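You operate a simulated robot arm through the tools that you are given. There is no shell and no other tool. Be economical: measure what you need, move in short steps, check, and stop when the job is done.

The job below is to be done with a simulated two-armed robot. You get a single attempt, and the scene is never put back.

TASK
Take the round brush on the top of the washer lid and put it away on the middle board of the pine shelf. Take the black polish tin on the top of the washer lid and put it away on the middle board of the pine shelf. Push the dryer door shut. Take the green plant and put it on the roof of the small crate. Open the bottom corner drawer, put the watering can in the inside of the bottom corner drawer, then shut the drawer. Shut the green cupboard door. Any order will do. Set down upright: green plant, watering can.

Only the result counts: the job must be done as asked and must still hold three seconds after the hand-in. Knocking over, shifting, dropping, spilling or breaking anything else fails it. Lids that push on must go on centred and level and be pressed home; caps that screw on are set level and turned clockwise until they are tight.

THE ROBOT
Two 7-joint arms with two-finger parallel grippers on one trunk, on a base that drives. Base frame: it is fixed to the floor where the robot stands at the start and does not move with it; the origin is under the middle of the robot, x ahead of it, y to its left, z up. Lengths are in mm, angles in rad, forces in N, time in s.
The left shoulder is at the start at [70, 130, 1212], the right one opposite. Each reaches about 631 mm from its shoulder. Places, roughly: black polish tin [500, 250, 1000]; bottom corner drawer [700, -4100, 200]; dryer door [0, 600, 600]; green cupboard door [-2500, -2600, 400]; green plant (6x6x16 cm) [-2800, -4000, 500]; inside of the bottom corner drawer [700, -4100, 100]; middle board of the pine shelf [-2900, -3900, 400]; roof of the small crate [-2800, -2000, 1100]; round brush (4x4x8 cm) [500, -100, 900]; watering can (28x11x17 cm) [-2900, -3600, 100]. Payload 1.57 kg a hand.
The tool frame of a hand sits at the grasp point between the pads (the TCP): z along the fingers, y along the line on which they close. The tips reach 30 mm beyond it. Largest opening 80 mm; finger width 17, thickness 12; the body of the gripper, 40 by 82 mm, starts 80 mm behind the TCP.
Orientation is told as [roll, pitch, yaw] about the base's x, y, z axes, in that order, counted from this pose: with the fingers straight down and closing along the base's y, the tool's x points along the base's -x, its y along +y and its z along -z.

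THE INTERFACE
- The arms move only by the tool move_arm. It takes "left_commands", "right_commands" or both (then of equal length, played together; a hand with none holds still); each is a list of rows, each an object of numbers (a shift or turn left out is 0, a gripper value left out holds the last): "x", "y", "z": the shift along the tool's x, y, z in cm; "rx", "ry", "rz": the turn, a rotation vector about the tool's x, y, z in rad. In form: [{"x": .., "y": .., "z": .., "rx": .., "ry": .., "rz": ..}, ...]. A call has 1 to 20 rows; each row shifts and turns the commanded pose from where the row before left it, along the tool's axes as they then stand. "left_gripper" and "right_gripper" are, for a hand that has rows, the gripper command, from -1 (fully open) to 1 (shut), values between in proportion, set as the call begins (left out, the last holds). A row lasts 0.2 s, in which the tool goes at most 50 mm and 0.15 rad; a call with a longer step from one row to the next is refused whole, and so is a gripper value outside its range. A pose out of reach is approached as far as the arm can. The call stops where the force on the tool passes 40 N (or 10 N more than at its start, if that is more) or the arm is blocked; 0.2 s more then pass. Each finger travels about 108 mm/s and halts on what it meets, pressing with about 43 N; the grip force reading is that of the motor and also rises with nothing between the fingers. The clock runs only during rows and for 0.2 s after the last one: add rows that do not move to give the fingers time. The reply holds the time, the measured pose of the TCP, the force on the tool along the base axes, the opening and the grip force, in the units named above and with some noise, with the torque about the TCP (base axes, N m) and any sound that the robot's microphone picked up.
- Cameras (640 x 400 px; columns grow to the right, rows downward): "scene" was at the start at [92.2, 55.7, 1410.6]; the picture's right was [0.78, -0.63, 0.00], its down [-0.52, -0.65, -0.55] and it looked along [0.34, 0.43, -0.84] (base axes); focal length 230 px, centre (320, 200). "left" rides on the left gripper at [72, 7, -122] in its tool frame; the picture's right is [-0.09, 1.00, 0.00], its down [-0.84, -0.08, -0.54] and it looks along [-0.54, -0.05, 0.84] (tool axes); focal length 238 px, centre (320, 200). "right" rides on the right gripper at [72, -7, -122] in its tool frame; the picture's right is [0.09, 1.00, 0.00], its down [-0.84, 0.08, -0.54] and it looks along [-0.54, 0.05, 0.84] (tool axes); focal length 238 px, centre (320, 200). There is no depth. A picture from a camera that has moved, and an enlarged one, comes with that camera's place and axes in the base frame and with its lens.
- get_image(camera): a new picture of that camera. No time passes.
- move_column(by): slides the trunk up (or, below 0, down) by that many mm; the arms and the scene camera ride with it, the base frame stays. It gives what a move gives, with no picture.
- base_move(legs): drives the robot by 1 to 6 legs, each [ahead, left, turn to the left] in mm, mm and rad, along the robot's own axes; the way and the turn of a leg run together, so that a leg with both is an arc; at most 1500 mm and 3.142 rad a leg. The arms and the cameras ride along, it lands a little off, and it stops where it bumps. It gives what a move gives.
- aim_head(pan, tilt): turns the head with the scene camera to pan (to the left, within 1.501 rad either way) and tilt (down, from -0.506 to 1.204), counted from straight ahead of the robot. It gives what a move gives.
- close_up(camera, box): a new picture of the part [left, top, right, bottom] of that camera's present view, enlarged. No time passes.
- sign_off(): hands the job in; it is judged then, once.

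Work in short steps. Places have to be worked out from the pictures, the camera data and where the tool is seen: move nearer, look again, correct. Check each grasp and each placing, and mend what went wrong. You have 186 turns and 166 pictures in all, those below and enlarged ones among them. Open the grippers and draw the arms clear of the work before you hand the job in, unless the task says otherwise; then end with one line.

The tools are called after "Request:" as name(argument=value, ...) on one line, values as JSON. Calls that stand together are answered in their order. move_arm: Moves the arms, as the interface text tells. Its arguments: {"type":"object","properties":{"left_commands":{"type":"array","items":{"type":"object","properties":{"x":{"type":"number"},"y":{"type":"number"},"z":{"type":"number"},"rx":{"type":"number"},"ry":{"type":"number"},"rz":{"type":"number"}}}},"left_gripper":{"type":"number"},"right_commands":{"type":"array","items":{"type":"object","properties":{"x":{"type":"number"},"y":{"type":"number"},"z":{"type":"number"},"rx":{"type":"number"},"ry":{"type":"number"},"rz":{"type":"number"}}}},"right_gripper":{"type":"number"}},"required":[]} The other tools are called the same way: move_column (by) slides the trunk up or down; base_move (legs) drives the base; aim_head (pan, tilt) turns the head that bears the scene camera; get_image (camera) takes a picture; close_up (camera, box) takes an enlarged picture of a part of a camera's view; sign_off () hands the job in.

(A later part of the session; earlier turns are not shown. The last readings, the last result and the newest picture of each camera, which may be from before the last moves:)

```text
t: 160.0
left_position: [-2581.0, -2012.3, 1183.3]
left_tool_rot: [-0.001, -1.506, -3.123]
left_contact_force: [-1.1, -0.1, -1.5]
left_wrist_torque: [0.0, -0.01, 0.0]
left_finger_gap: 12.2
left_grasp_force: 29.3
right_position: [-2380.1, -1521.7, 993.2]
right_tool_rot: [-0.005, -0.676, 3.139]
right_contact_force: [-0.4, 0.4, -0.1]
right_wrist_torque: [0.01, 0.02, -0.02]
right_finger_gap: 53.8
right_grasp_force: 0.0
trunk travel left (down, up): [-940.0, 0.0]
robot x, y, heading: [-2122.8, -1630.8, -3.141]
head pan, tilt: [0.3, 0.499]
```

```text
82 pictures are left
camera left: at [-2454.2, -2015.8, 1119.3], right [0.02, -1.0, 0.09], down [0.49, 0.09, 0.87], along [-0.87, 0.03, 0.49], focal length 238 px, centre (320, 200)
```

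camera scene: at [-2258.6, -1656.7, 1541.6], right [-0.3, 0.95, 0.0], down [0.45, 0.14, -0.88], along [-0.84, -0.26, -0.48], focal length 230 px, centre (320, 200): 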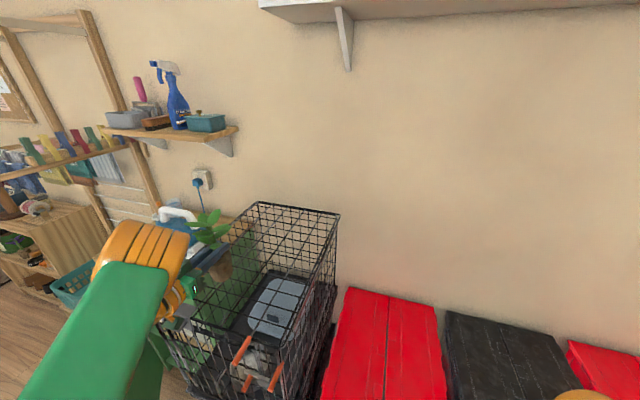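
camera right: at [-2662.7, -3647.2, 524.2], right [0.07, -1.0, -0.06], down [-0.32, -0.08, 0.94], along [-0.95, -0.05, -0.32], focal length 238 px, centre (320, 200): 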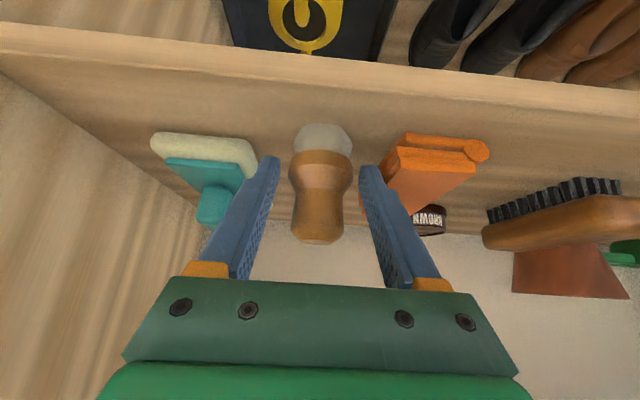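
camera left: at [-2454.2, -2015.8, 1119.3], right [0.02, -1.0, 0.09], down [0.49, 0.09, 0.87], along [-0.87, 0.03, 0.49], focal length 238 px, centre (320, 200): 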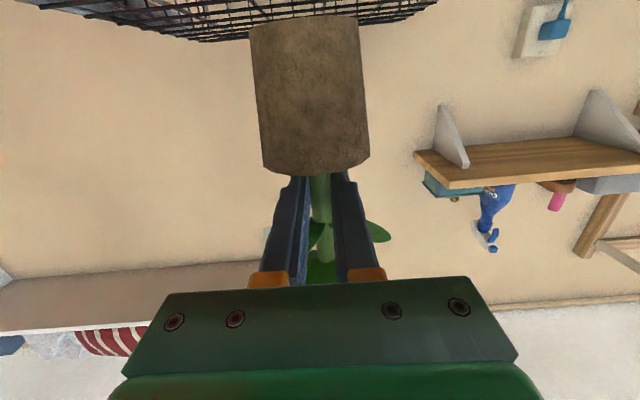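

Over the roof. I'll lower 40 mm, then creep to contact.

Request:
move_arm(left_commands=[{"x": 2}, {"x": 2}, {}])

Request:
move_arm(left_commands=[{"x": 0.4}, {"x": 0.3}, {"x": 0.3}, {}])

Request:
close_up(camera="scene", box=[140, 180, 360, 320])

```text
t: 160.8
left_position: [-2580.1, -2012.2, 1141.4]
left_tool_rot: [0.011, -1.506, -3.131]
left_contact_force: [-0.2, -1.1, -2.3]
left_wrist_torque: [0.0, 0.02, -0.02]
left_finger_gap: 12.0
left_grasp_force: 29.3
right_position: [-2383.3, -1523.2, 992.3]
right_tool_rot: [-0.005, -0.669, 3.137]
right_contact_force: [0.0, -0.2, -0.9]
right_wrist_torque: [0.03, 0.0, -0.01]
right_finger_gap: 54.0
right_grasp_force: 0.0
trunk travel left (down, up): [-940.0, 0.0]
robot x, y, heading: [-2127.0, -1630.9, -3.142]
head pan, tilt: [0.3, 0.499]
```

```text
t: 161.8
left_position: [-2578.5, -2009.7, 1136.9]
left_tool_rot: [0.065, -1.512, 3.095]
left_contact_force: [-8.1, -5.8, 31.0]
left_wrist_torque: [-0.04, 0.13, 0.02]
left_finger_gap: 12.5
left_grasp_force: 29.4
right_position: [-2380.4, -1519.8, 992.0]
right_tool_rot: [-0.002, -0.674, 3.136]
right_contact_force: [-0.5, 0.6, -0.4]
right_wrist_torque: [0.01, 0.0, -0.01]
right_finger_gap: 53.9
right_grasp_force: 0.1
trunk travel left (down, up): [-940.0, 0.0]
robot x, y, heading: [-2122.8, -1630.2, -3.14]
head pan, tilt: [0.3, 0.499]
```

```text
2.86 times, centred on (250, 250) of scene
camera zoom: at [-2259.3, -1652.2, 1541.8], right [-0.3, 0.96, 0.0], down [0.45, 0.14, -0.88], along [-0.84, -0.26, -0.48], focal length 657 px, centre (520, 57)
```

zoom: 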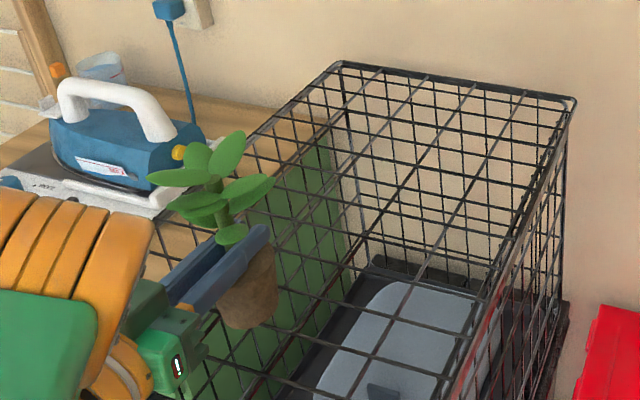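

Contact: the pot is on the roof, at z≈1058, well inside its edges. I'll ease off a few millimetres and open partly.

Request:
move_arm(left_commands=[{"x": -0.5}, {}])

Request:
move_arm(left_commands=[{}, {}], left_gripper=0.3)

Request:
close_up(camera="scene", box=[140, 180, 360, 320])

Request:
get_image(camera="left")

```text
t: 162.4
left_position: [-2581.3, -2012.5, 1134.8]
left_tool_rot: [-0.013, -1.501, -3.106]
left_contact_force: [0.3, -0.8, -1.5]
left_wrist_torque: [0.02, -0.04, -0.01]
left_finger_gap: 11.9
left_grasp_force: 28.9
right_position: [-2382.2, -1522.1, 990.8]
right_tool_rot: [-0.005, -0.67, 3.14]
right_contact_force: [0.1, -1.0, 0.8]
right_wrist_torque: [0.01, 0.0, 0.01]
right_finger_gap: 54.1
right_grasp_force: 0.0
trunk travel left (down, up): [-940.0, 0.0]
robot x, y, heading: [-2125.4, -1630.7, -3.138]
head pan, tilt: [0.3, 0.499]
```

```text
t: 163.0
left_position: [-2581.0, -2011.2, 1138.4]
left_tool_rot: [0.005, -1.506, -3.125]
left_contact_force: [-0.7, 0.4, 1.0]
left_wrist_torque: [-0.01, -0.02, 0.01]
left_finger_gap: 27.8
left_grasp_force: 0.1
right_position: [-2382.6, -1521.6, 991.2]
right_tool_rot: [-0.006, -0.672, 3.138]
right_contact_force: [0.0, 0.1, 0.2]
right_wrist_torque: [-0.01, 0.03, -0.01]
right_finger_gap: 54.1
right_grasp_force: 0.0
trunk travel left (down, up): [-940.0, 0.0]
robot x, y, heading: [-2125.3, -1625.6, -3.14]
head pan, tilt: [0.3, 0.499]
```

```text
2.86 times, centred on (250, 250) of scene
camera zoom: at [-2263.2, -1656.4, 1541.1], right [-0.3, 0.96, 0.0], down [0.46, 0.14, -0.88], along [-0.84, -0.26, -0.48], focal length 657 px, centre (520, 57)
```

zoom: 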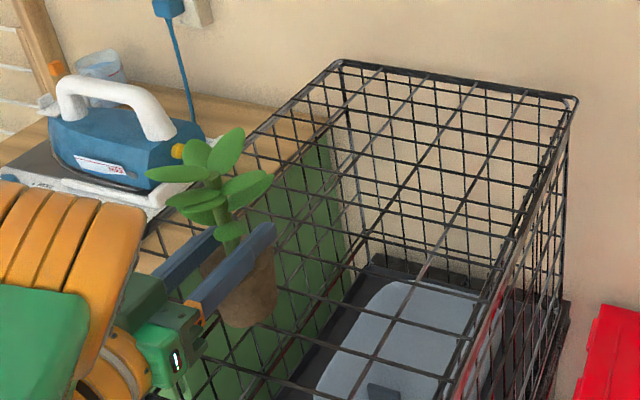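

```text
79 pictures are left
camera left: at [-2454.4, -2015.7, 1073.6], right [0.02, -1.0, 0.09], down [0.48, 0.09, 0.87], along [-0.88, 0.03, 0.48], focal length 238 px, centre (320, 200)
```

left: 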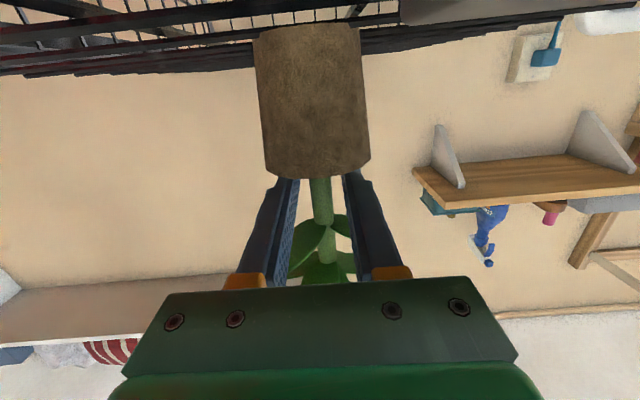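

The plant is standing freely. I'll open a bit more and back straight out.

Request:
move_arm(left_commands=[{}, {}], left_gripper=0.0)

Request:
base_move(legs=[[-200, 0, 0]])

Request:
close_up(camera="scene", box=[140, 160, 360, 320])

```text
t: 163.6
left_position: [-2581.7, -2011.8, 1138.3]
left_tool_rot: [0.006, -1.505, -3.128]
left_contact_force: [-0.2, -0.3, -0.2]
left_wrist_torque: [-0.01, -0.04, -0.04]
left_finger_gap: 40.0
left_grasp_force: 0.1
right_position: [-2382.4, -1522.3, 991.9]
right_tool_rot: [-0.005, -0.673, 3.138]
right_contact_force: [0.7, -0.1, 0.1]
right_wrist_torque: [0.02, 0.02, -0.03]
right_finger_gap: 54.2
right_grasp_force: 0.1
trunk travel left (down, up): [-940.0, 0.0]
robot x, y, heading: [-2127.0, -1632.7, -3.143]
head pan, tilt: [0.3, 0.499]
```

```text
t: 165.2
left_position: [-2385.4, -2011.4, 1136.0]
left_tool_rot: [0.006, -1.502, -3.128]
left_contact_force: [-0.5, -0.1, 0.1]
left_wrist_torque: [-0.03, -0.03, -0.02]
left_finger_gap: 40.1
left_grasp_force: 0.1
right_position: [-2185.6, -1521.7, 991.6]
right_tool_rot: [-0.005, -0.669, 3.139]
right_contact_force: [-0.1, -0.7, -0.7]
right_wrist_torque: [0.03, 0.02, 0.0]
right_finger_gap: 54.0
right_grasp_force: 0.1
trunk travel left (down, up): [-940.0, 0.0]
robot x, y, heading: [-1923.9, -1627.3, -3.14]
head pan, tilt: [0.3, 0.499]
```

```text
2.50 times, centred on (250, 240) of scene
camera zoom: at [-2068.7, -1656.3, 1540.6], right [-0.3, 0.96, 0.0], down [0.46, 0.14, -0.88], along [-0.84, -0.26, -0.48], focal length 575 px, centre (495, 100)
```

zoom: 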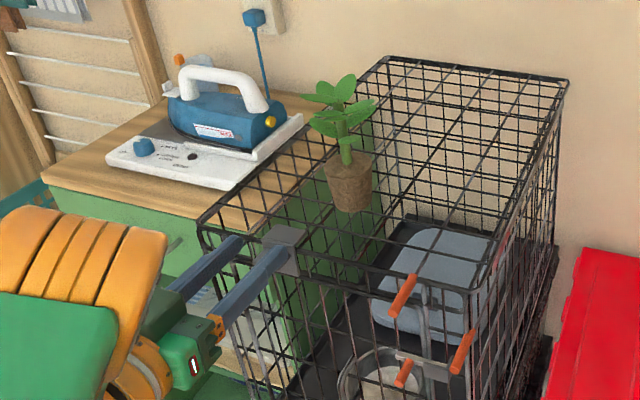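

The plant stands upright. Next is the green cupboard door. I'll go back and left to view it.

Request:
base_move(legs=[[-250, 0, 0], [0, 1250, 0]])

Request:
move_column(by=-400)

Request:
aim_head(pan=-0.35, tilt=0.5)

Request:
get_image(camera="scene")

```text
t: 173.0
left_position: [-2134.1, -3270.4, 1139.3]
left_tool_rot: [0.017, -1.506, 3.139]
left_contact_force: [0.5, -0.1, 0.5]
left_wrist_torque: [0.0, 0.01, 0.06]
left_finger_gap: 39.9
left_grasp_force: 0.1
right_position: [-1933.3, -2781.5, 993.3]
right_tool_rot: [-0.003, -0.671, 3.131]
right_contact_force: [0.1, -0.6, -0.1]
right_wrist_torque: [0.04, 0.03, 0.01]
right_finger_gap: 54.0
right_grasp_force: 0.1
trunk travel left (down, up): [-940.0, 0.0]
robot x, y, heading: [-1675.8, -2896.0, 3.137]
head pan, tilt: [0.3, 0.499]
```

```text
t: 176.8
left_position: [-2133.4, -3271.3, 736.7]
left_tool_rot: [0.006, -1.505, -3.132]
left_contact_force: [-0.7, -0.6, 0.0]
left_wrist_torque: [0.0, 0.01, 0.01]
left_finger_gap: 40.0
left_grasp_force: 0.0
right_position: [-1931.2, -2782.4, 592.2]
right_tool_rot: [-0.004, -0.671, 3.134]
right_contact_force: [0.1, -0.6, -0.9]
right_wrist_torque: [0.01, 0.0, 0.03]
right_finger_gap: 53.9
right_grasp_force: 0.0
trunk travel left (down, up): [-540.0, 400.0]
robot x, y, heading: [-1671.3, -2891.5, 3.137]
head pan, tilt: [0.3, 0.499]
```

```text
t: 177.8
left_position: [-2133.0, -3271.3, 737.4]
left_tool_rot: [0.005, -1.506, -3.131]
left_contact_force: [0.0, 0.1, 0.3]
left_wrist_torque: [-0.01, 0.01, 0.0]
left_finger_gap: 40.1
left_grasp_force: 0.1
right_position: [-1931.6, -2783.2, 592.1]
right_tool_rot: [-0.007, -0.673, 3.135]
right_contact_force: [-0.6, -0.1, -1.2]
right_wrist_torque: [-0.01, -0.04, 0.0]
right_finger_gap: 54.0
right_grasp_force: 0.0
trunk travel left (down, up): [-540.0, 400.0]
robot x, y, heading: [-1675.8, -2890.5, 3.131]
head pan, tilt: [-0.351, 0.499]
```

```text
77 pictures are left
camera scene: at [-1812.3, -2859.7, 1141.1], right [0.35, 0.94, 0.0], down [0.45, -0.17, -0.88], along [-0.82, 0.3, -0.48], focal length 230 px, centre (320, 200)
```

scene: 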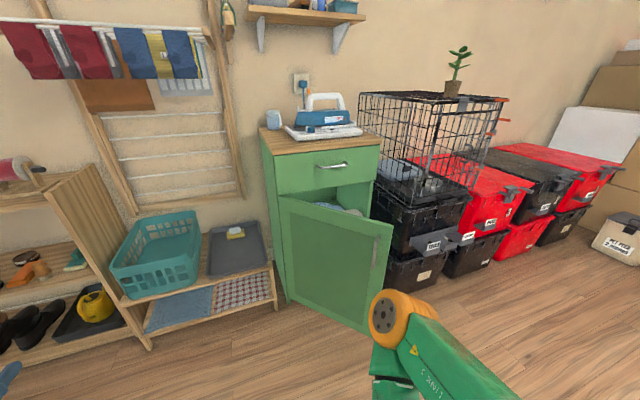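

The hinge is at (-2645, -2722) and the free edge at (-2336, -2400), so the door is about 44° open. I'll push it in -x with the closed right fist near y≈-2470. First I set the height, fist and extension.

Request:
move_arm(right_commands=[{"x": -3.14, "z": 2.48}, {"x": -3.14, "z": 2.48}, {"x": -3.14, "z": 2.48}, {"x": -3.14, "z": 2.48}, {"x": -3.14, "z": 2.48}, {}], right_gripper=1)

Request:
move_column(by=-130)

Request:
base_move(legs=[[0, -315, 0], [190, 0, 0]])

Request:
aim_head(pan=-0.1, tilt=0.6)

Request:
get_image(camera="scene")

```text
t: 179.2
left_position: [-2133.1, -3271.8, 737.8]
left_tool_rot: [0.004, -1.506, -3.13]
left_contact_force: [0.4, -0.2, -0.4]
left_wrist_torque: [0.01, 0.0, 0.03]
left_finger_gap: 40.0
left_grasp_force: 0.0
right_position: [-2131.7, -2780.3, 592.1]
right_tool_rot: [-0.005, -0.672, 3.132]
right_contact_force: [-0.4, -0.1, -0.2]
right_wrist_torque: [0.0, -0.02, -0.01]
right_finger_gap: 0.1
right_grasp_force: 21.7
trunk travel left (down, up): [-540.0, 400.0]
robot x, y, heading: [-1673.4, -2889.8, 3.133]
head pan, tilt: [-0.351, 0.499]
```

```text
t: 180.8
left_position: [-2133.7, -3270.9, 608.0]
left_tool_rot: [0.006, -1.507, -3.134]
left_contact_force: [0.7, 1.7, -0.1]
left_wrist_torque: [0.03, 0.02, 0.0]
left_finger_gap: 39.8
left_grasp_force: 0.1
right_position: [-2131.7, -2781.1, 461.5]
right_tool_rot: [-0.006, -0.672, 3.132]
right_contact_force: [-0.6, -0.3, 0.2]
right_wrist_torque: [-0.01, 0.01, 0.03]
right_finger_gap: 0.0
right_grasp_force: 21.3
trunk travel left (down, up): [-410.0, 530.0]
robot x, y, heading: [-1675.2, -2892.2, 3.137]
head pan, tilt: [-0.351, 0.499]
```

```text
t: 184.1
left_position: [-2318.6, -2960.4, 607.5]
left_tool_rot: [0.008, -1.504, -3.123]
left_contact_force: [-0.7, 0.7, -0.6]
left_wrist_torque: [0.02, 0.0, 0.02]
left_finger_gap: 39.8
left_grasp_force: 0.0
right_position: [-2321.3, -2469.4, 461.1]
right_tool_rot: [-0.005, -0.671, -3.14]
right_contact_force: [0.4, 0.1, -0.4]
right_wrist_torque: [0.03, 0.01, 0.03]
right_finger_gap: 0.2
right_grasp_force: 21.4
trunk travel left (down, up): [-410.0, 530.0]
robot x, y, heading: [-1862.3, -2573.4, -3.134]
head pan, tilt: [-0.351, 0.499]
```

```text
t: 184.9
left_position: [-2318.6, -2960.0, 607.9]
left_tool_rot: [0.006, -1.506, -3.123]
left_contact_force: [0.1, -0.2, 0.1]
left_wrist_torque: [-0.01, 0.04, 0.0]
left_finger_gap: 40.0
left_grasp_force: 0.1
right_position: [-2320.4, -2469.8, 462.4]
right_tool_rot: [-0.006, -0.673, -3.142]
right_contact_force: [-0.3, -0.3, -0.3]
right_wrist_torque: [0.0, -0.01, -0.02]
right_finger_gap: 0.0
right_grasp_force: 21.5
trunk travel left (down, up): [-410.0, 530.0]
robot x, y, heading: [-1864.6, -2575.7, -3.133]
head pan, tilt: [-0.099, 0.6]
```

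```text
76 pictures are left
camera scene: at [-2003.5, -2567.7, 1002.0], right [0.1, 1.0, 0.0], down [0.56, -0.05, -0.83], along [-0.82, 0.08, -0.56], focal length 230 px, centre (320, 200)
```

scene: 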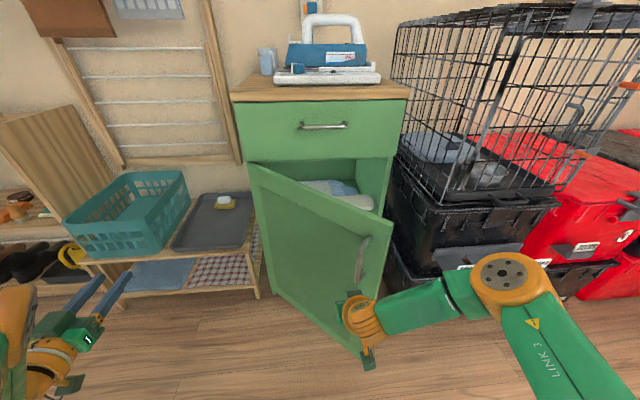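

The fist is below the handle. I'll drive ahead, pushing the door.

Request:
base_move(legs=[[200, 0, 0]])

Request:
get_image(camera="scene")

```text
t: 186.5
left_position: [-2518.3, -2959.5, 607.8]
left_tool_rot: [0.005, -1.505, -3.123]
left_contact_force: [-0.4, -1.0, -0.8]
left_wrist_torque: [0.01, -0.01, 0.0]
left_finger_gap: 40.0
left_grasp_force: 0.0
right_position: [-2520.5, -2470.2, 461.0]
right_tool_rot: [-0.006, -0.673, 3.139]
right_contact_force: [-0.2, -0.6, 0.4]
right_wrist_torque: [-0.03, 0.0, 0.0]
right_finger_gap: 0.0
right_grasp_force: 21.5
trunk travel left (down, up): [-410.0, 530.0]
robot x, y, heading: [-2064.7, -2577.0, -3.143]
head pan, tilt: [-0.099, 0.6]
```

```text
75 pictures are left
camera scene: at [-2203.5, -2568.2, 1002.0], right [0.1, 1.0, 0.0], down [0.56, -0.05, -0.82], along [-0.82, 0.08, -0.57], focal length 230 px, centre (320, 200)
```

scene: 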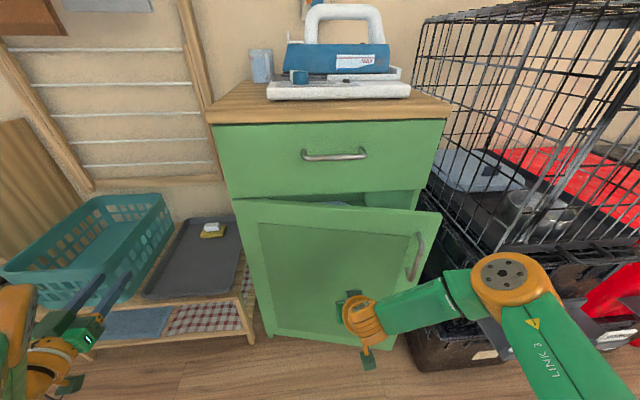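

The door is about 23° from shut. I'll finish with the right arm only, since the left hand is close to the basket.

Request:
move_arm(right_commands=[{"x": -2.15, "z": 1.7}, {"x": -2.15, "z": 1.7}, {"x": -2.15, "z": 1.7}, {"x": -1.6, "z": 1.25}, {}])

Request:
get_image(camera="scene")

```text
t: 187.7
left_position: [-2520.2, -2959.7, 608.2]
left_tool_rot: [0.005, -1.505, -3.124]
left_contact_force: [-1.6, -1.0, 0.3]
left_wrist_torque: [0.0, -0.02, -0.02]
left_finger_gap: 40.0
left_grasp_force: 0.0
right_position: [-2622.7, -2469.0, 464.2]
right_tool_rot: [-0.005, -0.673, 3.138]
right_contact_force: [-0.5, 0.0, 0.4]
right_wrist_torque: [-0.03, 0.02, -0.01]
right_finger_gap: 0.0
right_grasp_force: 21.9
trunk travel left (down, up): [-410.0, 530.0]
robot x, y, heading: [-2063.8, -2575.7, -3.138]
head pan, tilt: [-0.099, 0.6]
```

```text
74 pictures are left
camera scene: at [-2203.1, -2568.2, 1002.0], right [0.1, 1.0, 0.0], down [0.56, -0.05, -0.82], along [-0.82, 0.08, -0.57], focal length 230 px, centre (320, 200)
```

scene: 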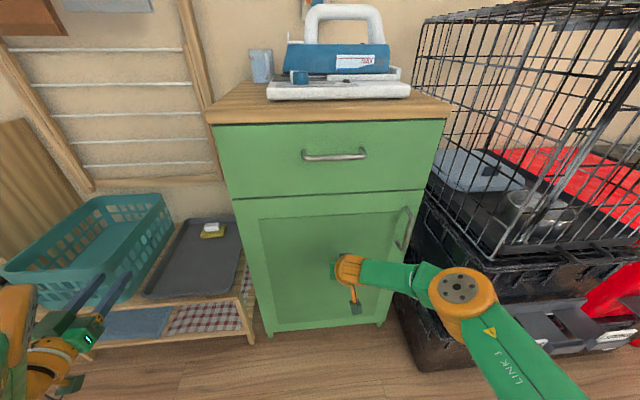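

Nearly flush. I'll keep pressing until resistance builds.

Request:
move_arm(right_commands=[{"x": -0.8, "z": 0.62}, {"x": -0.8, "z": 0.62}, {"x": -0.8, "z": 0.62}, {}])

Request:
close_up(camera="scene", box=[210, 100, 470, 350])

```text
t: 188.2
left_position: [-2516.3, -2958.4, 611.1]
left_tool_rot: [-0.011, -1.512, -3.11]
left_contact_force: [-0.4, -0.1, -0.1]
left_wrist_torque: [0.02, 0.03, -0.01]
left_finger_gap: 39.9
left_grasp_force: 0.0
right_position: [-2630.5, -2469.1, 462.7]
right_tool_rot: [-0.008, -0.661, 3.139]
right_contact_force: [19.2, -0.2, 9.7]
right_wrist_torque: [0.01, -0.13, 0.02]
right_finger_gap: 0.0
right_grasp_force: 21.2
trunk travel left (down, up): [-410.0, 530.0]
robot x, y, heading: [-2059.0, -2576.4, -3.144]
head pan, tilt: [-0.099, 0.6]
stopped in row 2 (right hand): the force on the tool passed its limit at 50 N (the readings are from after the stop); the commanded pose is now the measured one
```

```text
1.60 times, centred on (340, 225) of scene
camera zoom: at [-2196.7, -2568.5, 1003.1], right [0.1, 1.0, 0.0], down [0.56, -0.06, -0.83], along [-0.82, 0.08, -0.56], focal length 368 px, centre (288, 160)
```

zoom: 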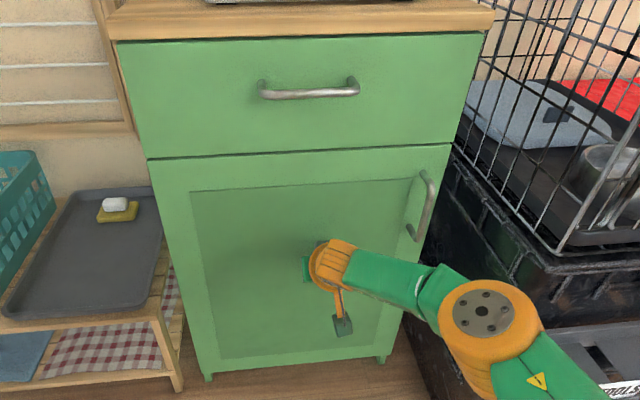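

The door is shut. I'll back away and go look at the watering can on the bottom board from a low trunk.

Request:
move_arm(right_commands=[{"x": 3.14, "z": -2.48}, {"x": 3.14, "z": -2.48}, {"x": 3.14, "z": -2.48}, {"x": 3.14, "z": -2.48}])

Request:
base_move(legs=[[-200, 0, 0], [0, 1000, 0]])

Request:
move_column(by=-250)

Request:
aim_head(pan=0.0, tilt=0.5)

Request:
get_image(camera="scene")

```text
t: 189.2
left_position: [-2518.2, -2958.1, 608.0]
left_tool_rot: [0.008, -1.506, -3.126]
left_contact_force: [-1.2, -0.3, 0.0]
left_wrist_torque: [0.0, 0.0, 0.0]
left_finger_gap: 40.2
left_grasp_force: 0.1
right_position: [-2473.2, -2469.3, 459.7]
right_tool_rot: [-0.007, -0.659, 3.137]
right_contact_force: [0.1, -0.3, -0.4]
right_wrist_torque: [0.03, -0.02, -0.01]
right_finger_gap: 0.0
right_grasp_force: 21.0
trunk travel left (down, up): [-410.0, 530.0]
robot x, y, heading: [-2062.3, -2578.5, -3.136]
head pan, tilt: [-0.099, 0.6]
```

```text
t: 195.5
left_position: [-2325.3, -3934.7, 607.2]
left_tool_rot: [0.004, -1.505, -3.133]
left_contact_force: [0.5, -0.2, 0.7]
left_wrist_torque: [-0.02, -0.03, 0.02]
left_finger_gap: 40.3
left_grasp_force: 0.1
right_position: [-2274.5, -3446.8, 459.1]
right_tool_rot: [-0.003, -0.657, 3.13]
right_contact_force: [0.1, -0.1, 0.6]
right_wrist_torque: [0.0, 0.04, 0.01]
right_finger_gap: 0.0
right_grasp_force: 21.6
trunk travel left (down, up): [-410.0, 530.0]
robot x, y, heading: [-1862.6, -3561.1, 3.136]
head pan, tilt: [-0.099, 0.6]
```

```text
t: 198.1
left_position: [-2325.2, -3933.8, 357.6]
left_tool_rot: [0.005, -1.507, -3.136]
left_contact_force: [1.1, 0.6, -1.0]
left_wrist_torque: [0.0, 0.0, -0.03]
left_finger_gap: 39.9
left_grasp_force: 0.0
right_position: [-2275.3, -3445.5, 209.4]
right_tool_rot: [-0.006, -0.657, 3.131]
right_contact_force: [-0.1, -0.5, 0.5]
right_wrist_torque: [-0.04, -0.01, -0.01]
right_finger_gap: 0.0
right_grasp_force: 21.4
trunk travel left (down, up): [-160.0, 780.0]
robot x, y, heading: [-1863.4, -3557.6, 3.131]
head pan, tilt: [-0.099, 0.6]
```

```text
t: 198.8
left_position: [-2325.1, -3934.9, 358.3]
left_tool_rot: [0.005, -1.504, -3.136]
left_contact_force: [-0.5, -0.4, -0.1]
left_wrist_torque: [-0.02, 0.01, 0.0]
left_finger_gap: 40.0
left_grasp_force: 0.1
right_position: [-2274.8, -3446.4, 209.7]
right_tool_rot: [-0.005, -0.655, 3.13]
right_contact_force: [-0.5, 0.5, 0.4]
right_wrist_torque: [-0.02, 0.01, 0.02]
right_finger_gap: 0.1
right_grasp_force: 21.4
trunk travel left (down, up): [-160.0, 780.0]
robot x, y, heading: [-1865.5, -3557.3, 3.135]
head pan, tilt: [0.0, 0.499]
```

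```text
72 pictures are left
camera scene: at [-2007.9, -3555.3, 761.1], right [0.01, 1.0, 0.0], down [0.48, 0.0, -0.88], along [-0.88, 0.01, -0.48], focal length 230 px, centre (320, 200)
```

scene: 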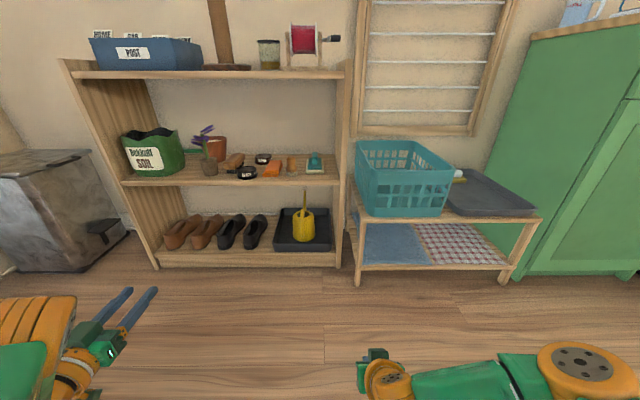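

Request:
close_up(camera="scene", box=[262, 180, 342, 260])

Request:
get_image(camera="right")

```text
5.00 times, centred on (302, 220) of scene
camera zoom: at [-2007.9, -3555.3, 761.1], right [0.01, 1.0, 0.0], down [0.48, 0.0, -0.88], along [-0.88, 0.01, -0.48], focal length 1150 px, centre (410, 100)
```

zoom: 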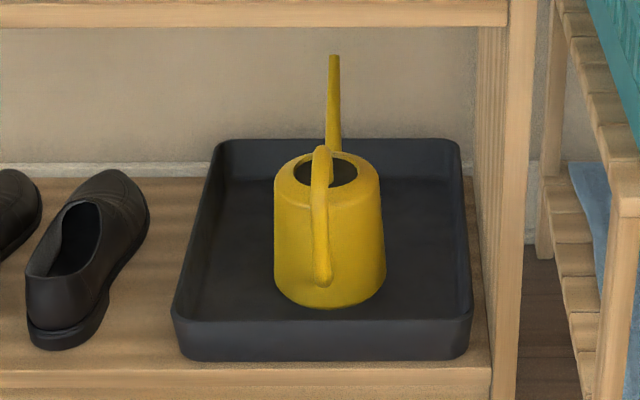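

```text
70 pictures are left
camera right: at [-2144.0, -3442.3, 262.7], right [0.06, -1.0, -0.06], down [-0.33, -0.08, 0.94], along [-0.94, -0.03, -0.34], focal length 238 px, centre (320, 200)
```

right: 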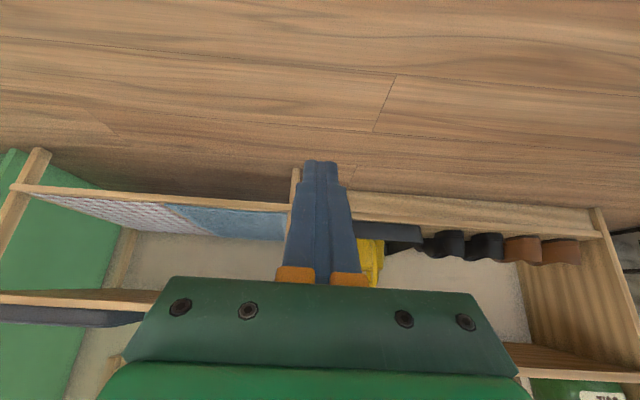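

The can's handle is a vertical loop facing the robot, which suits the tilted right hand closing along y. I'll align to y≈-3624, open to about 50 mm, and drive closer.

Request:
move_arm(right_commands=[{}, {}], right_gripper=-0.25)

Request:
base_move(legs=[[0, 180, 0], [330, 0, 0]])

Request:
get_image(camera="right")

Request:
get_image(camera="scene")

```text
t: 199.4
left_position: [-2325.6, -3934.6, 358.2]
left_tool_rot: [0.004, -1.504, -3.136]
left_contact_force: [-1.0, -0.5, -0.4]
left_wrist_torque: [0.01, -0.01, -0.01]
left_finger_gap: 40.2
left_grasp_force: 0.0
right_position: [-2273.7, -3445.6, 209.4]
right_tool_rot: [-0.004, -0.656, 3.129]
right_contact_force: [0.1, 0.6, 0.4]
right_wrist_torque: [-0.01, -0.04, 0.03]
right_finger_gap: 49.9
right_grasp_force: 0.0
trunk travel left (down, up): [-160.0, 780.0]
robot x, y, heading: [-1866.8, -3556.1, 3.129]
head pan, tilt: [0.0, 0.499]
```

```text
t: 202.7
left_position: [-2658.0, -4110.1, 357.4]
left_tool_rot: [0.004, -1.505, -3.14]
left_contact_force: [0.3, -0.1, 0.2]
left_wrist_torque: [0.01, -0.01, -0.04]
left_finger_gap: 40.0
left_grasp_force: 0.1
right_position: [-2604.2, -3621.5, 211.3]
right_tool_rot: [-0.005, -0.657, 3.125]
right_contact_force: [-0.1, -0.2, 0.5]
right_wrist_torque: [0.02, 0.0, 0.01]
right_finger_gap: 49.8
right_grasp_force: 0.0
trunk travel left (down, up): [-160.0, 780.0]
robot x, y, heading: [-2194.1, -3738.6, 3.128]
head pan, tilt: [0.0, 0.499]
```

```text
69 pictures are left
camera right: at [-2473.5, -3618.7, 262.7], right [0.05, -1.0, -0.06], down [-0.33, -0.07, 0.94], along [-0.94, -0.03, -0.34], focal length 238 px, centre (320, 200)
```

right: 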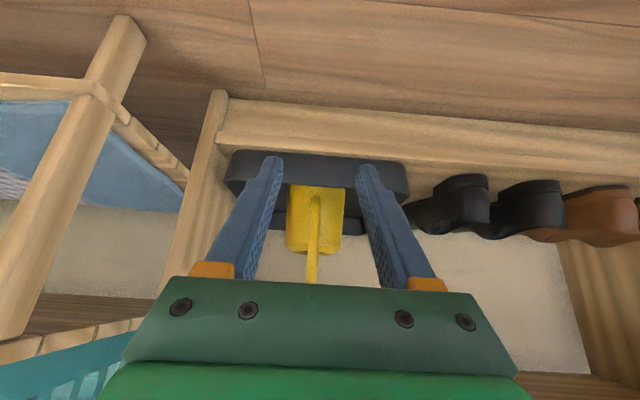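

```text
68 pictures are left
camera scene: at [-2338.0, -3732.5, 761.1], right [0.01, 1.0, 0.0], down [0.48, -0.01, -0.88], along [-0.88, 0.01, -0.48], focal length 230 px, centre (320, 200)
```

scene: 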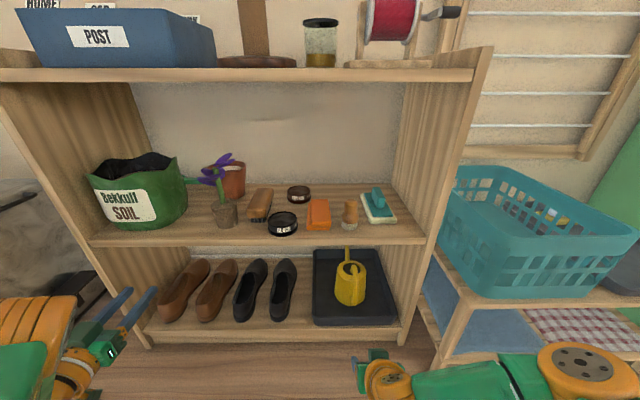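

The handle bottom triangulates to about (-2828, -3624, 127). I'll advance 130 mm and look again.

Request:
base_move(legs=[[130, 0, 0]])

Request:
get_image(camera="right")

Request:
close_up(camera="scene", box=[280, 200, 440, 340])

```text
t: 203.9
left_position: [-2786.5, -4107.8, 357.3]
left_tool_rot: [0.003, -1.504, -3.14]
left_contact_force: [-0.4, -0.3, -0.5]
left_wrist_torque: [0.01, 0.0, 0.02]
left_finger_gap: 40.2
left_grasp_force: 0.1
right_position: [-2732.3, -3618.7, 209.4]
right_tool_rot: [-0.005, -0.655, 3.121]
right_contact_force: [0.7, 0.3, 0.6]
right_wrist_torque: [0.01, 0.02, 0.0]
right_finger_gap: 49.9
right_grasp_force: 0.0
trunk travel left (down, up): [-160.0, 780.0]
robot x, y, heading: [-2320.5, -3732.3, 3.123]
head pan, tilt: [0.0, 0.499]
```

```text
67 pictures are left
camera right: at [-2602.4, -3616.2, 262.7], right [0.05, -1.0, -0.06], down [-0.33, -0.07, 0.94], along [-0.94, -0.03, -0.34], focal length 238 px, centre (320, 200)
```

right: 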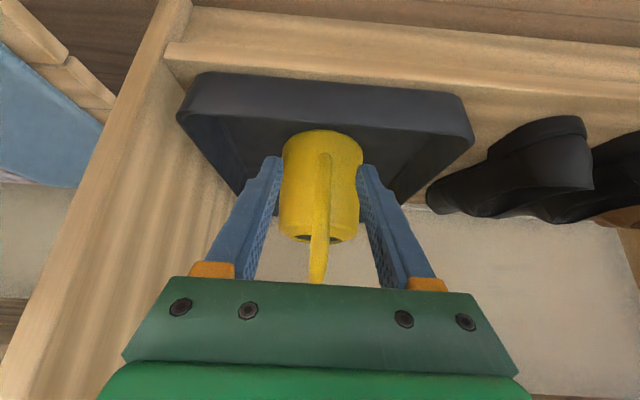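

```text
2.86 times, centred on (360, 270) of scene
camera zoom: at [-2467.2, -3730.2, 761.1], right [0.02, 1.0, 0.0], down [0.48, -0.01, -0.88], along [-0.88, 0.01, -0.48], focal length 657 px, centre (206, 0)
```

zoom: 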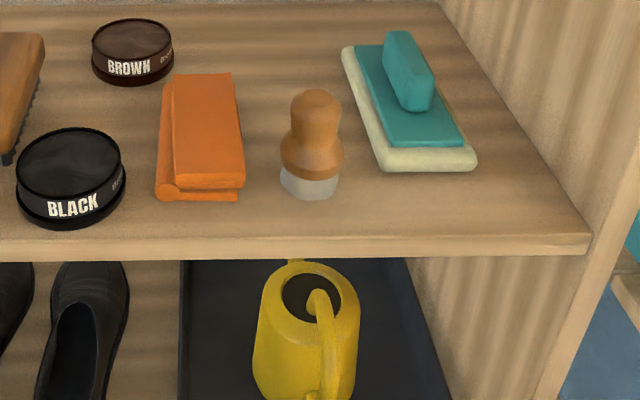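

The handle is about 8 mm toward the hand's +y. I'll reach forward with the right arm to straddle the bar.

Request:
move_arm(right_commands=[{"x": -1.83, "y": 0.4, "z": 2.2}, {"x": -1.83, "y": 0.4, "z": 2.2}, {"x": -1.83, "z": 2.2}, {}])

Request:
get_image(camera="right")

```text
t: 204.9
left_position: [-2787.3, -4106.6, 358.4]
left_tool_rot: [0.0, -1.507, -3.139]
left_contact_force: [-0.5, 0.4, 0.6]
left_wrist_torque: [0.0, 0.0, 0.02]
left_finger_gap: 39.7
left_grasp_force: 0.1
right_position: [-2817.3, -3623.2, 191.1]
right_tool_rot: [-0.003, -0.656, 3.122]
right_contact_force: [3.0, -0.6, 0.1]
right_wrist_torque: [0.02, -0.03, 0.03]
right_finger_gap: 50.9
right_grasp_force: 0.6
trunk travel left (down, up): [-160.0, 780.0]
robot x, y, heading: [-2322.4, -3731.8, 3.129]
head pan, tilt: [0.0, 0.499]
```

```text
65 pictures are left
camera right: at [-2685.9, -3621.9, 244.1], right [0.05, -1.0, -0.06], down [-0.33, -0.07, 0.94], along [-0.94, -0.03, -0.34], focal length 238 px, centre (320, 200)
```

right: 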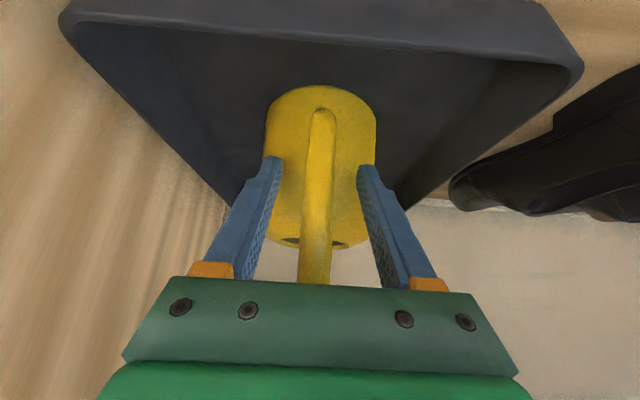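

The tips just touch the body and the bar is centred. I'll back off 5 mm and close.

Request:
move_arm(right_commands=[{"x": 0.4, "z": -0.3}, {}])

Request:
move_arm(right_commands=[{}, {}, {}], right_gripper=1)

Request:
get_image(camera="right")

```text
t: 205.5
left_position: [-2786.9, -4108.5, 357.7]
left_tool_rot: [0.005, -1.504, -3.14]
left_contact_force: [0.1, -0.1, -0.5]
left_wrist_torque: [0.04, -0.01, 0.0]
left_finger_gap: 40.1
left_grasp_force: 0.1
right_position: [-2812.8, -3624.7, 190.2]
right_tool_rot: [-0.005, -0.656, 3.12]
right_contact_force: [0.0, 0.5, -0.1]
right_wrist_torque: [0.01, -0.01, -0.02]
right_finger_gap: 49.8
right_grasp_force: 0.1
trunk travel left (down, up): [-160.0, 780.0]
robot x, y, heading: [-2325.8, -3736.2, 3.131]
head pan, tilt: [0.0, 0.499]
```

```text
t: 206.3
left_position: [-2788.4, -4107.4, 357.5]
left_tool_rot: [0.004, -1.507, -3.14]
left_contact_force: [-0.1, 0.3, -0.6]
left_wrist_torque: [-0.03, 0.01, -0.01]
left_finger_gap: 39.9
left_grasp_force: 0.1
right_position: [-2812.9, -3624.0, 191.0]
right_tool_rot: [-0.005, -0.656, 3.119]
right_contact_force: [2.8, -1.0, 2.4]
right_wrist_torque: [-0.31, -0.14, 0.04]
right_finger_gap: 14.9
right_grasp_force: 31.1
trunk travel left (down, up): [-160.0, 780.0]
robot x, y, heading: [-2323.5, -3734.0, 3.127]
head pan, tilt: [0.0, 0.499]
```

```text
64 pictures are left
camera right: at [-2681.3, -3621.7, 243.9], right [0.05, -1.0, -0.06], down [-0.33, -0.07, 0.94], along [-0.94, -0.03, -0.34], focal length 238 px, centre (320, 200)
```

right: 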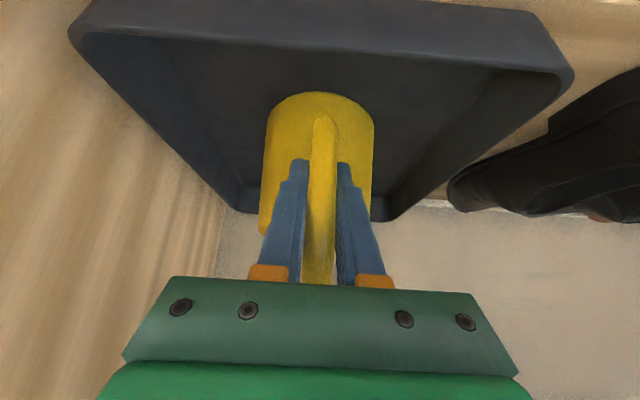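

It's gripped. The left hand is under the middle board, so I'll lift with the right arm alone by 55 mm and check.

Request:
move_arm(right_commands=[{"x": -0.6, "z": -0.8}, {"x": -1.3, "z": -1.8}, {"x": -1.4, "z": -1.8}, {}])

Request:
get_image(camera="right")

Request:
get_image(camera="scene")

```text
t: 207.3
left_position: [-2788.9, -4108.2, 356.3]
left_tool_rot: [0.01, -1.502, 3.135]
left_contact_force: [-1.0, 0.5, 0.4]
left_wrist_torque: [0.02, -0.06, -0.01]
left_finger_gap: 39.9
left_grasp_force: 0.1
right_position: [-2812.6, -3625.0, 245.4]
right_tool_rot: [-0.004, -0.652, 3.122]
right_contact_force: [0.4, -0.1, -10.8]
right_wrist_torque: [-0.02, -0.76, 0.01]
right_finger_gap: 14.9
right_grasp_force: 31.2
trunk travel left (down, up): [-160.0, 780.0]
robot x, y, heading: [-2321.3, -3729.7, 3.128]
head pan, tilt: [0.0, 0.499]
```

```text
63 pictures are left
camera right: at [-2680.8, -3622.7, 298.0], right [0.05, -1.0, -0.06], down [-0.34, -0.07, 0.94], along [-0.94, -0.03, -0.34], focal length 238 px, centre (320, 200)
```

right: 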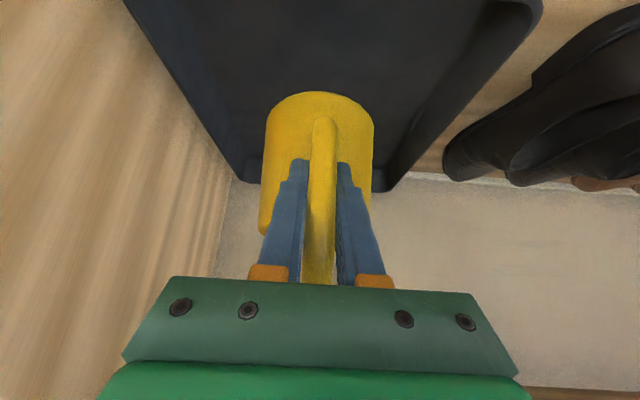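

```text
62 pictures are left
camera scene: at [-2468.9, -3729.9, 760.7], right [0.02, 1.0, 0.0], down [0.48, -0.01, -0.88], along [-0.88, 0.01, -0.48], focal length 230 px, centre (320, 200)
```

scene: 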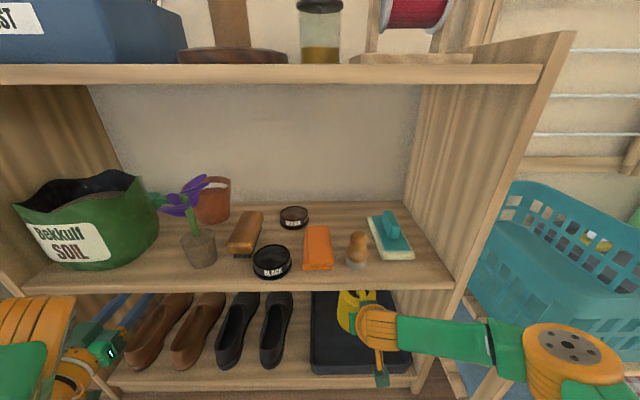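

The can is lifted cleanly. I'll back out, shift away from the wardrobe, turn right through +y to face +x, and drive toward the corner drawer.

Request:
base_move(legs=[[-420, 0, 0], [0, -330, 0], [0, 0, -1.56], [0, 0, -1.56], [1100, 0, 0]])

Request:
aim_head(pan=-0.5, tilt=0.3)

Request:
get_image(camera="scene")

```text
t: 224.7
left_position: [-323.2, -3106.5, 357.1]
left_tool_rot: [0.011, -1.503, -0.044]
left_contact_force: [-0.7, -0.1, -0.5]
left_wrist_torque: [0.0, 0.0, -0.01]
left_finger_gap: 39.8
left_grasp_force: 0.1
right_position: [-319.0, -3588.7, 244.3]
right_tool_rot: [-0.003, -0.652, -0.061]
right_contact_force: [0.4, -0.4, -9.7]
right_wrist_torque: [0.05, 0.73, -0.01]
right_finger_gap: 14.7
right_grasp_force: 31.1
trunk travel left (down, up): [-160.0, 780.0]
robot x, y, heading: [-799.3, -3462.0, -0.058]
head pan, tilt: [0.0, 0.499]
```

```text
t: 225.6
left_position: [-323.4, -3107.3, 356.1]
left_tool_rot: [0.01, -1.501, -0.044]
left_contact_force: [-0.4, 0.1, 0.0]
left_wrist_torque: [-0.01, -0.02, 0.03]
left_finger_gap: 40.0
left_grasp_force: 0.1
right_position: [-318.6, -3588.5, 244.1]
right_tool_rot: [-0.007, -0.653, -0.058]
right_contact_force: [0.0, -0.4, -10.7]
right_wrist_torque: [0.03, 0.73, -0.01]
right_finger_gap: 14.9
right_grasp_force: 30.7
trunk travel left (down, up): [-160.0, 780.0]
robot x, y, heading: [-801.3, -3462.9, -0.053]
head pan, tilt: [-0.499, 0.3]
```

```text
61 pictures are left
camera scene: at [-671.5, -3513.6, 779.1], right [-0.52, -0.85, 0.0], down [-0.25, 0.16, -0.95], along [0.81, -0.5, -0.3], focal length 230 px, centre (320, 200)
```

scene: 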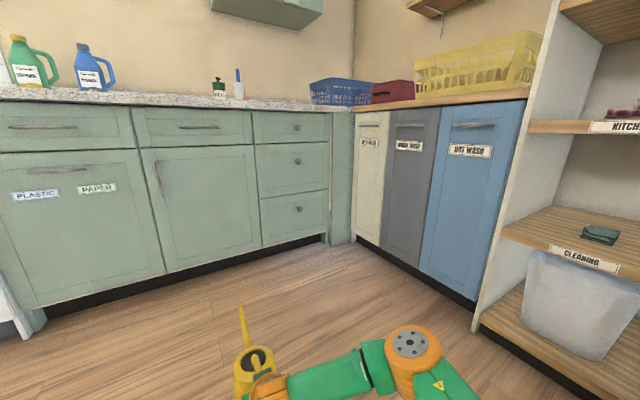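

The bottom drawer front is at x≈520 and y -3866..-4310, with its knob near (490, -4104, 318). I'll park the can upright on the open floor to the left, to free the right hand for the knob.

Request:
base_move(legs=[[0, 330, 0.055]])

Request:
move_column(by=-125)

Request:
move_arm(right_commands=[{"x": 0.4, "z": 0.5}, {"x": 0.4, "z": 0.5}, {"x": 0.2, "z": 0.25}, {}])

Request:
get_image(camera="right")

```text
t: 227.8
left_position: [-335.1, -2752.4, 357.4]
left_tool_rot: [0.011, -1.502, 0.012]
left_contact_force: [0.4, 0.4, 0.0]
left_wrist_torque: [0.03, -0.02, 0.03]
left_finger_gap: 39.9
left_grasp_force: 0.1
right_position: [-302.9, -3234.1, 244.2]
right_tool_rot: [-0.006, -0.652, -0.004]
right_contact_force: [0.0, 0.0, -10.5]
right_wrist_torque: [0.04, 0.7, -0.03]
right_finger_gap: 15.4
right_grasp_force: 31.1
trunk travel left (down, up): [-160.0, 780.0]
robot x, y, heading: [-787.1, -3137.1, 0.005]
head pan, tilt: [-0.499, 0.3]
```

```text
t: 229.3
left_position: [-336.0, -2752.7, 231.1]
left_tool_rot: [0.009, -1.503, 0.011]
left_contact_force: [-0.4, -0.2, 0.1]
left_wrist_torque: [-0.05, 0.04, -0.02]
left_finger_gap: 40.1
left_grasp_force: 0.0
right_position: [-303.7, -3233.5, 119.2]
right_tool_rot: [-0.006, -0.652, -0.004]
right_contact_force: [-0.5, 0.0, -10.5]
right_wrist_torque: [-0.01, 0.71, 0.04]
right_finger_gap: 15.0
right_grasp_force: 30.7
trunk travel left (down, up): [-35.0, 905.0]
robot x, y, heading: [-787.9, -3135.2, 0.001]
head pan, tilt: [-0.499, 0.3]
```

```text
t: 230.3
left_position: [-337.0, -2751.5, 232.2]
left_tool_rot: [0.01, -1.504, 0.011]
left_contact_force: [-0.3, -0.3, 0.1]
left_wrist_torque: [0.01, -0.02, 0.01]
left_finger_gap: 40.1
left_grasp_force: 0.1
right_position: [-303.7, -3233.6, 103.3]
right_tool_rot: [-0.005, -0.652, -0.003]
right_contact_force: [-1.0, 0.3, -10.2]
right_wrist_torque: [0.03, 0.74, -0.02]
right_finger_gap: 15.0
right_grasp_force: 30.9
trunk travel left (down, up): [-35.0, 905.0]
robot x, y, heading: [-792.0, -3136.8, 0.0]
head pan, tilt: [-0.499, 0.3]
```

```text
60 pictures are left
camera right: at [-436.3, -3239.8, 157.1], right [-0.07, 1.0, -0.06], down [0.34, 0.08, 0.94], along [0.94, 0.04, -0.34], focal length 238 px, centre (320, 200)
```

right: 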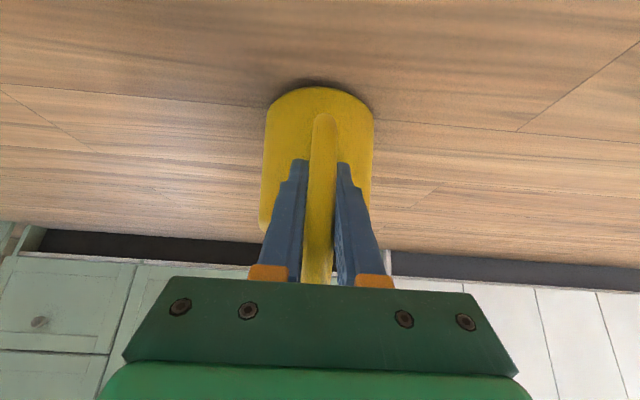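

I'm close to the floor, so I'll creep down to contact.

Request:
move_arm(right_commands=[{"x": 0.19, "z": 0.24}, {"x": 0.19, "z": 0.24}, {}])

Request:
move_arm(right_commands=[{"x": 0.13, "z": 0.16}, {"x": 0.13, "z": 0.16}, {}])

```text
t: 231.1
left_position: [-336.1, -2752.8, 234.9]
left_tool_rot: [-0.004, -1.509, 0.026]
left_contact_force: [-0.7, 0.0, 0.2]
left_wrist_torque: [-0.01, 0.01, -0.02]
left_finger_gap: 40.0
left_grasp_force: 0.2
right_position: [-304.2, -3233.5, 100.5]
right_tool_rot: [-0.004, -0.659, -0.002]
right_contact_force: [-5.5, -1.0, 7.4]
right_wrist_torque: [-0.03, -0.94, -0.01]
right_finger_gap: 14.8
right_grasp_force: 31.3
trunk travel left (down, up): [-35.0, 905.0]
robot x, y, heading: [-791.7, -3132.0, 0.003]
head pan, tilt: [-0.499, 0.3]
```

```text
t: 231.9
left_position: [-335.7, -2751.6, 235.2]
left_tool_rot: [-0.005, -1.508, 0.028]
left_contact_force: [0.2, 0.0, -1.0]
left_wrist_torque: [0.01, 0.01, -0.01]
left_finger_gap: 40.1
left_grasp_force: 0.0
right_position: [-305.5, -3234.6, 96.0]
right_tool_rot: [-0.005, -0.657, -0.003]
right_contact_force: [-10.9, -3.8, 13.0]
right_wrist_torque: [0.47, -0.84, 0.01]
right_finger_gap: 14.7
right_grasp_force: 30.7
trunk travel left (down, up): [-35.0, 905.0]
robot x, y, heading: [-792.6, -3132.8, 0.001]
head pan, tilt: [-0.499, 0.3]
```

The can is on the floor. I'll release and retreat along the fingers.

Request:
move_arm(right_commands=[{}, {}], right_gripper=-0.2)

Request:
base_move(legs=[[-200, 0, 0]])

Request:
get_image(camera="right")

```text
t: 232.5
left_position: [-335.8, -2752.0, 232.9]
left_tool_rot: [0.004, -1.503, 0.018]
left_contact_force: [0.1, 0.3, -0.2]
left_wrist_torque: [-0.01, 0.02, -0.01]
left_finger_gap: 39.8
left_grasp_force: 0.0
right_position: [-305.3, -3234.9, 94.6]
right_tool_rot: [-0.007, -0.654, -0.003]
right_contact_force: [0.5, 0.2, -0.4]
right_wrist_torque: [0.0, 0.01, -0.02]
right_finger_gap: 48.0
right_grasp_force: 0.0
trunk travel left (down, up): [-35.0, 905.0]
robot x, y, heading: [-789.6, -3134.2, 0.003]
head pan, tilt: [-0.499, 0.3]
```

```text
t: 234.1
left_position: [-534.1, -2752.7, 232.4]
left_tool_rot: [0.002, -1.504, 0.019]
left_contact_force: [-0.1, 0.3, 0.5]
left_wrist_torque: [0.03, 0.02, -0.01]
left_finger_gap: 40.0
left_grasp_force: 0.0
right_position: [-504.0, -3235.1, 94.9]
right_tool_rot: [-0.006, -0.654, -0.004]
right_contact_force: [-0.6, 0.4, -0.3]
right_wrist_torque: [0.0, -0.01, -0.01]
right_finger_gap: 48.0
right_grasp_force: 0.1
trunk travel left (down, up): [-35.0, 905.0]
robot x, y, heading: [-988.3, -3134.0, -0.0]
head pan, tilt: [-0.499, 0.3]
```

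```text
59 pictures are left
camera right: at [-635.9, -3240.5, 147.7], right [-0.07, 1.0, -0.06], down [0.33, 0.08, 0.94], along [0.94, 0.04, -0.34], focal length 238 px, centre (320, 200)
```

right: 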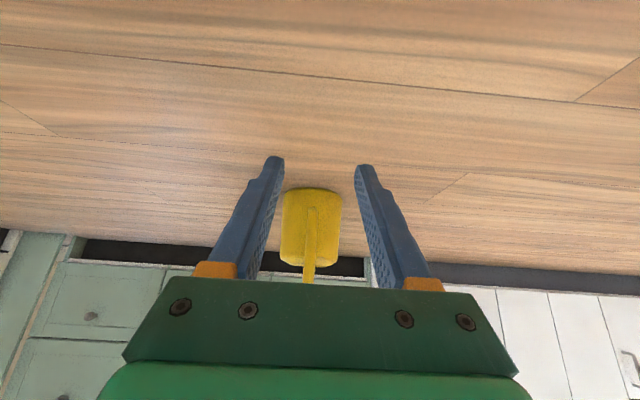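

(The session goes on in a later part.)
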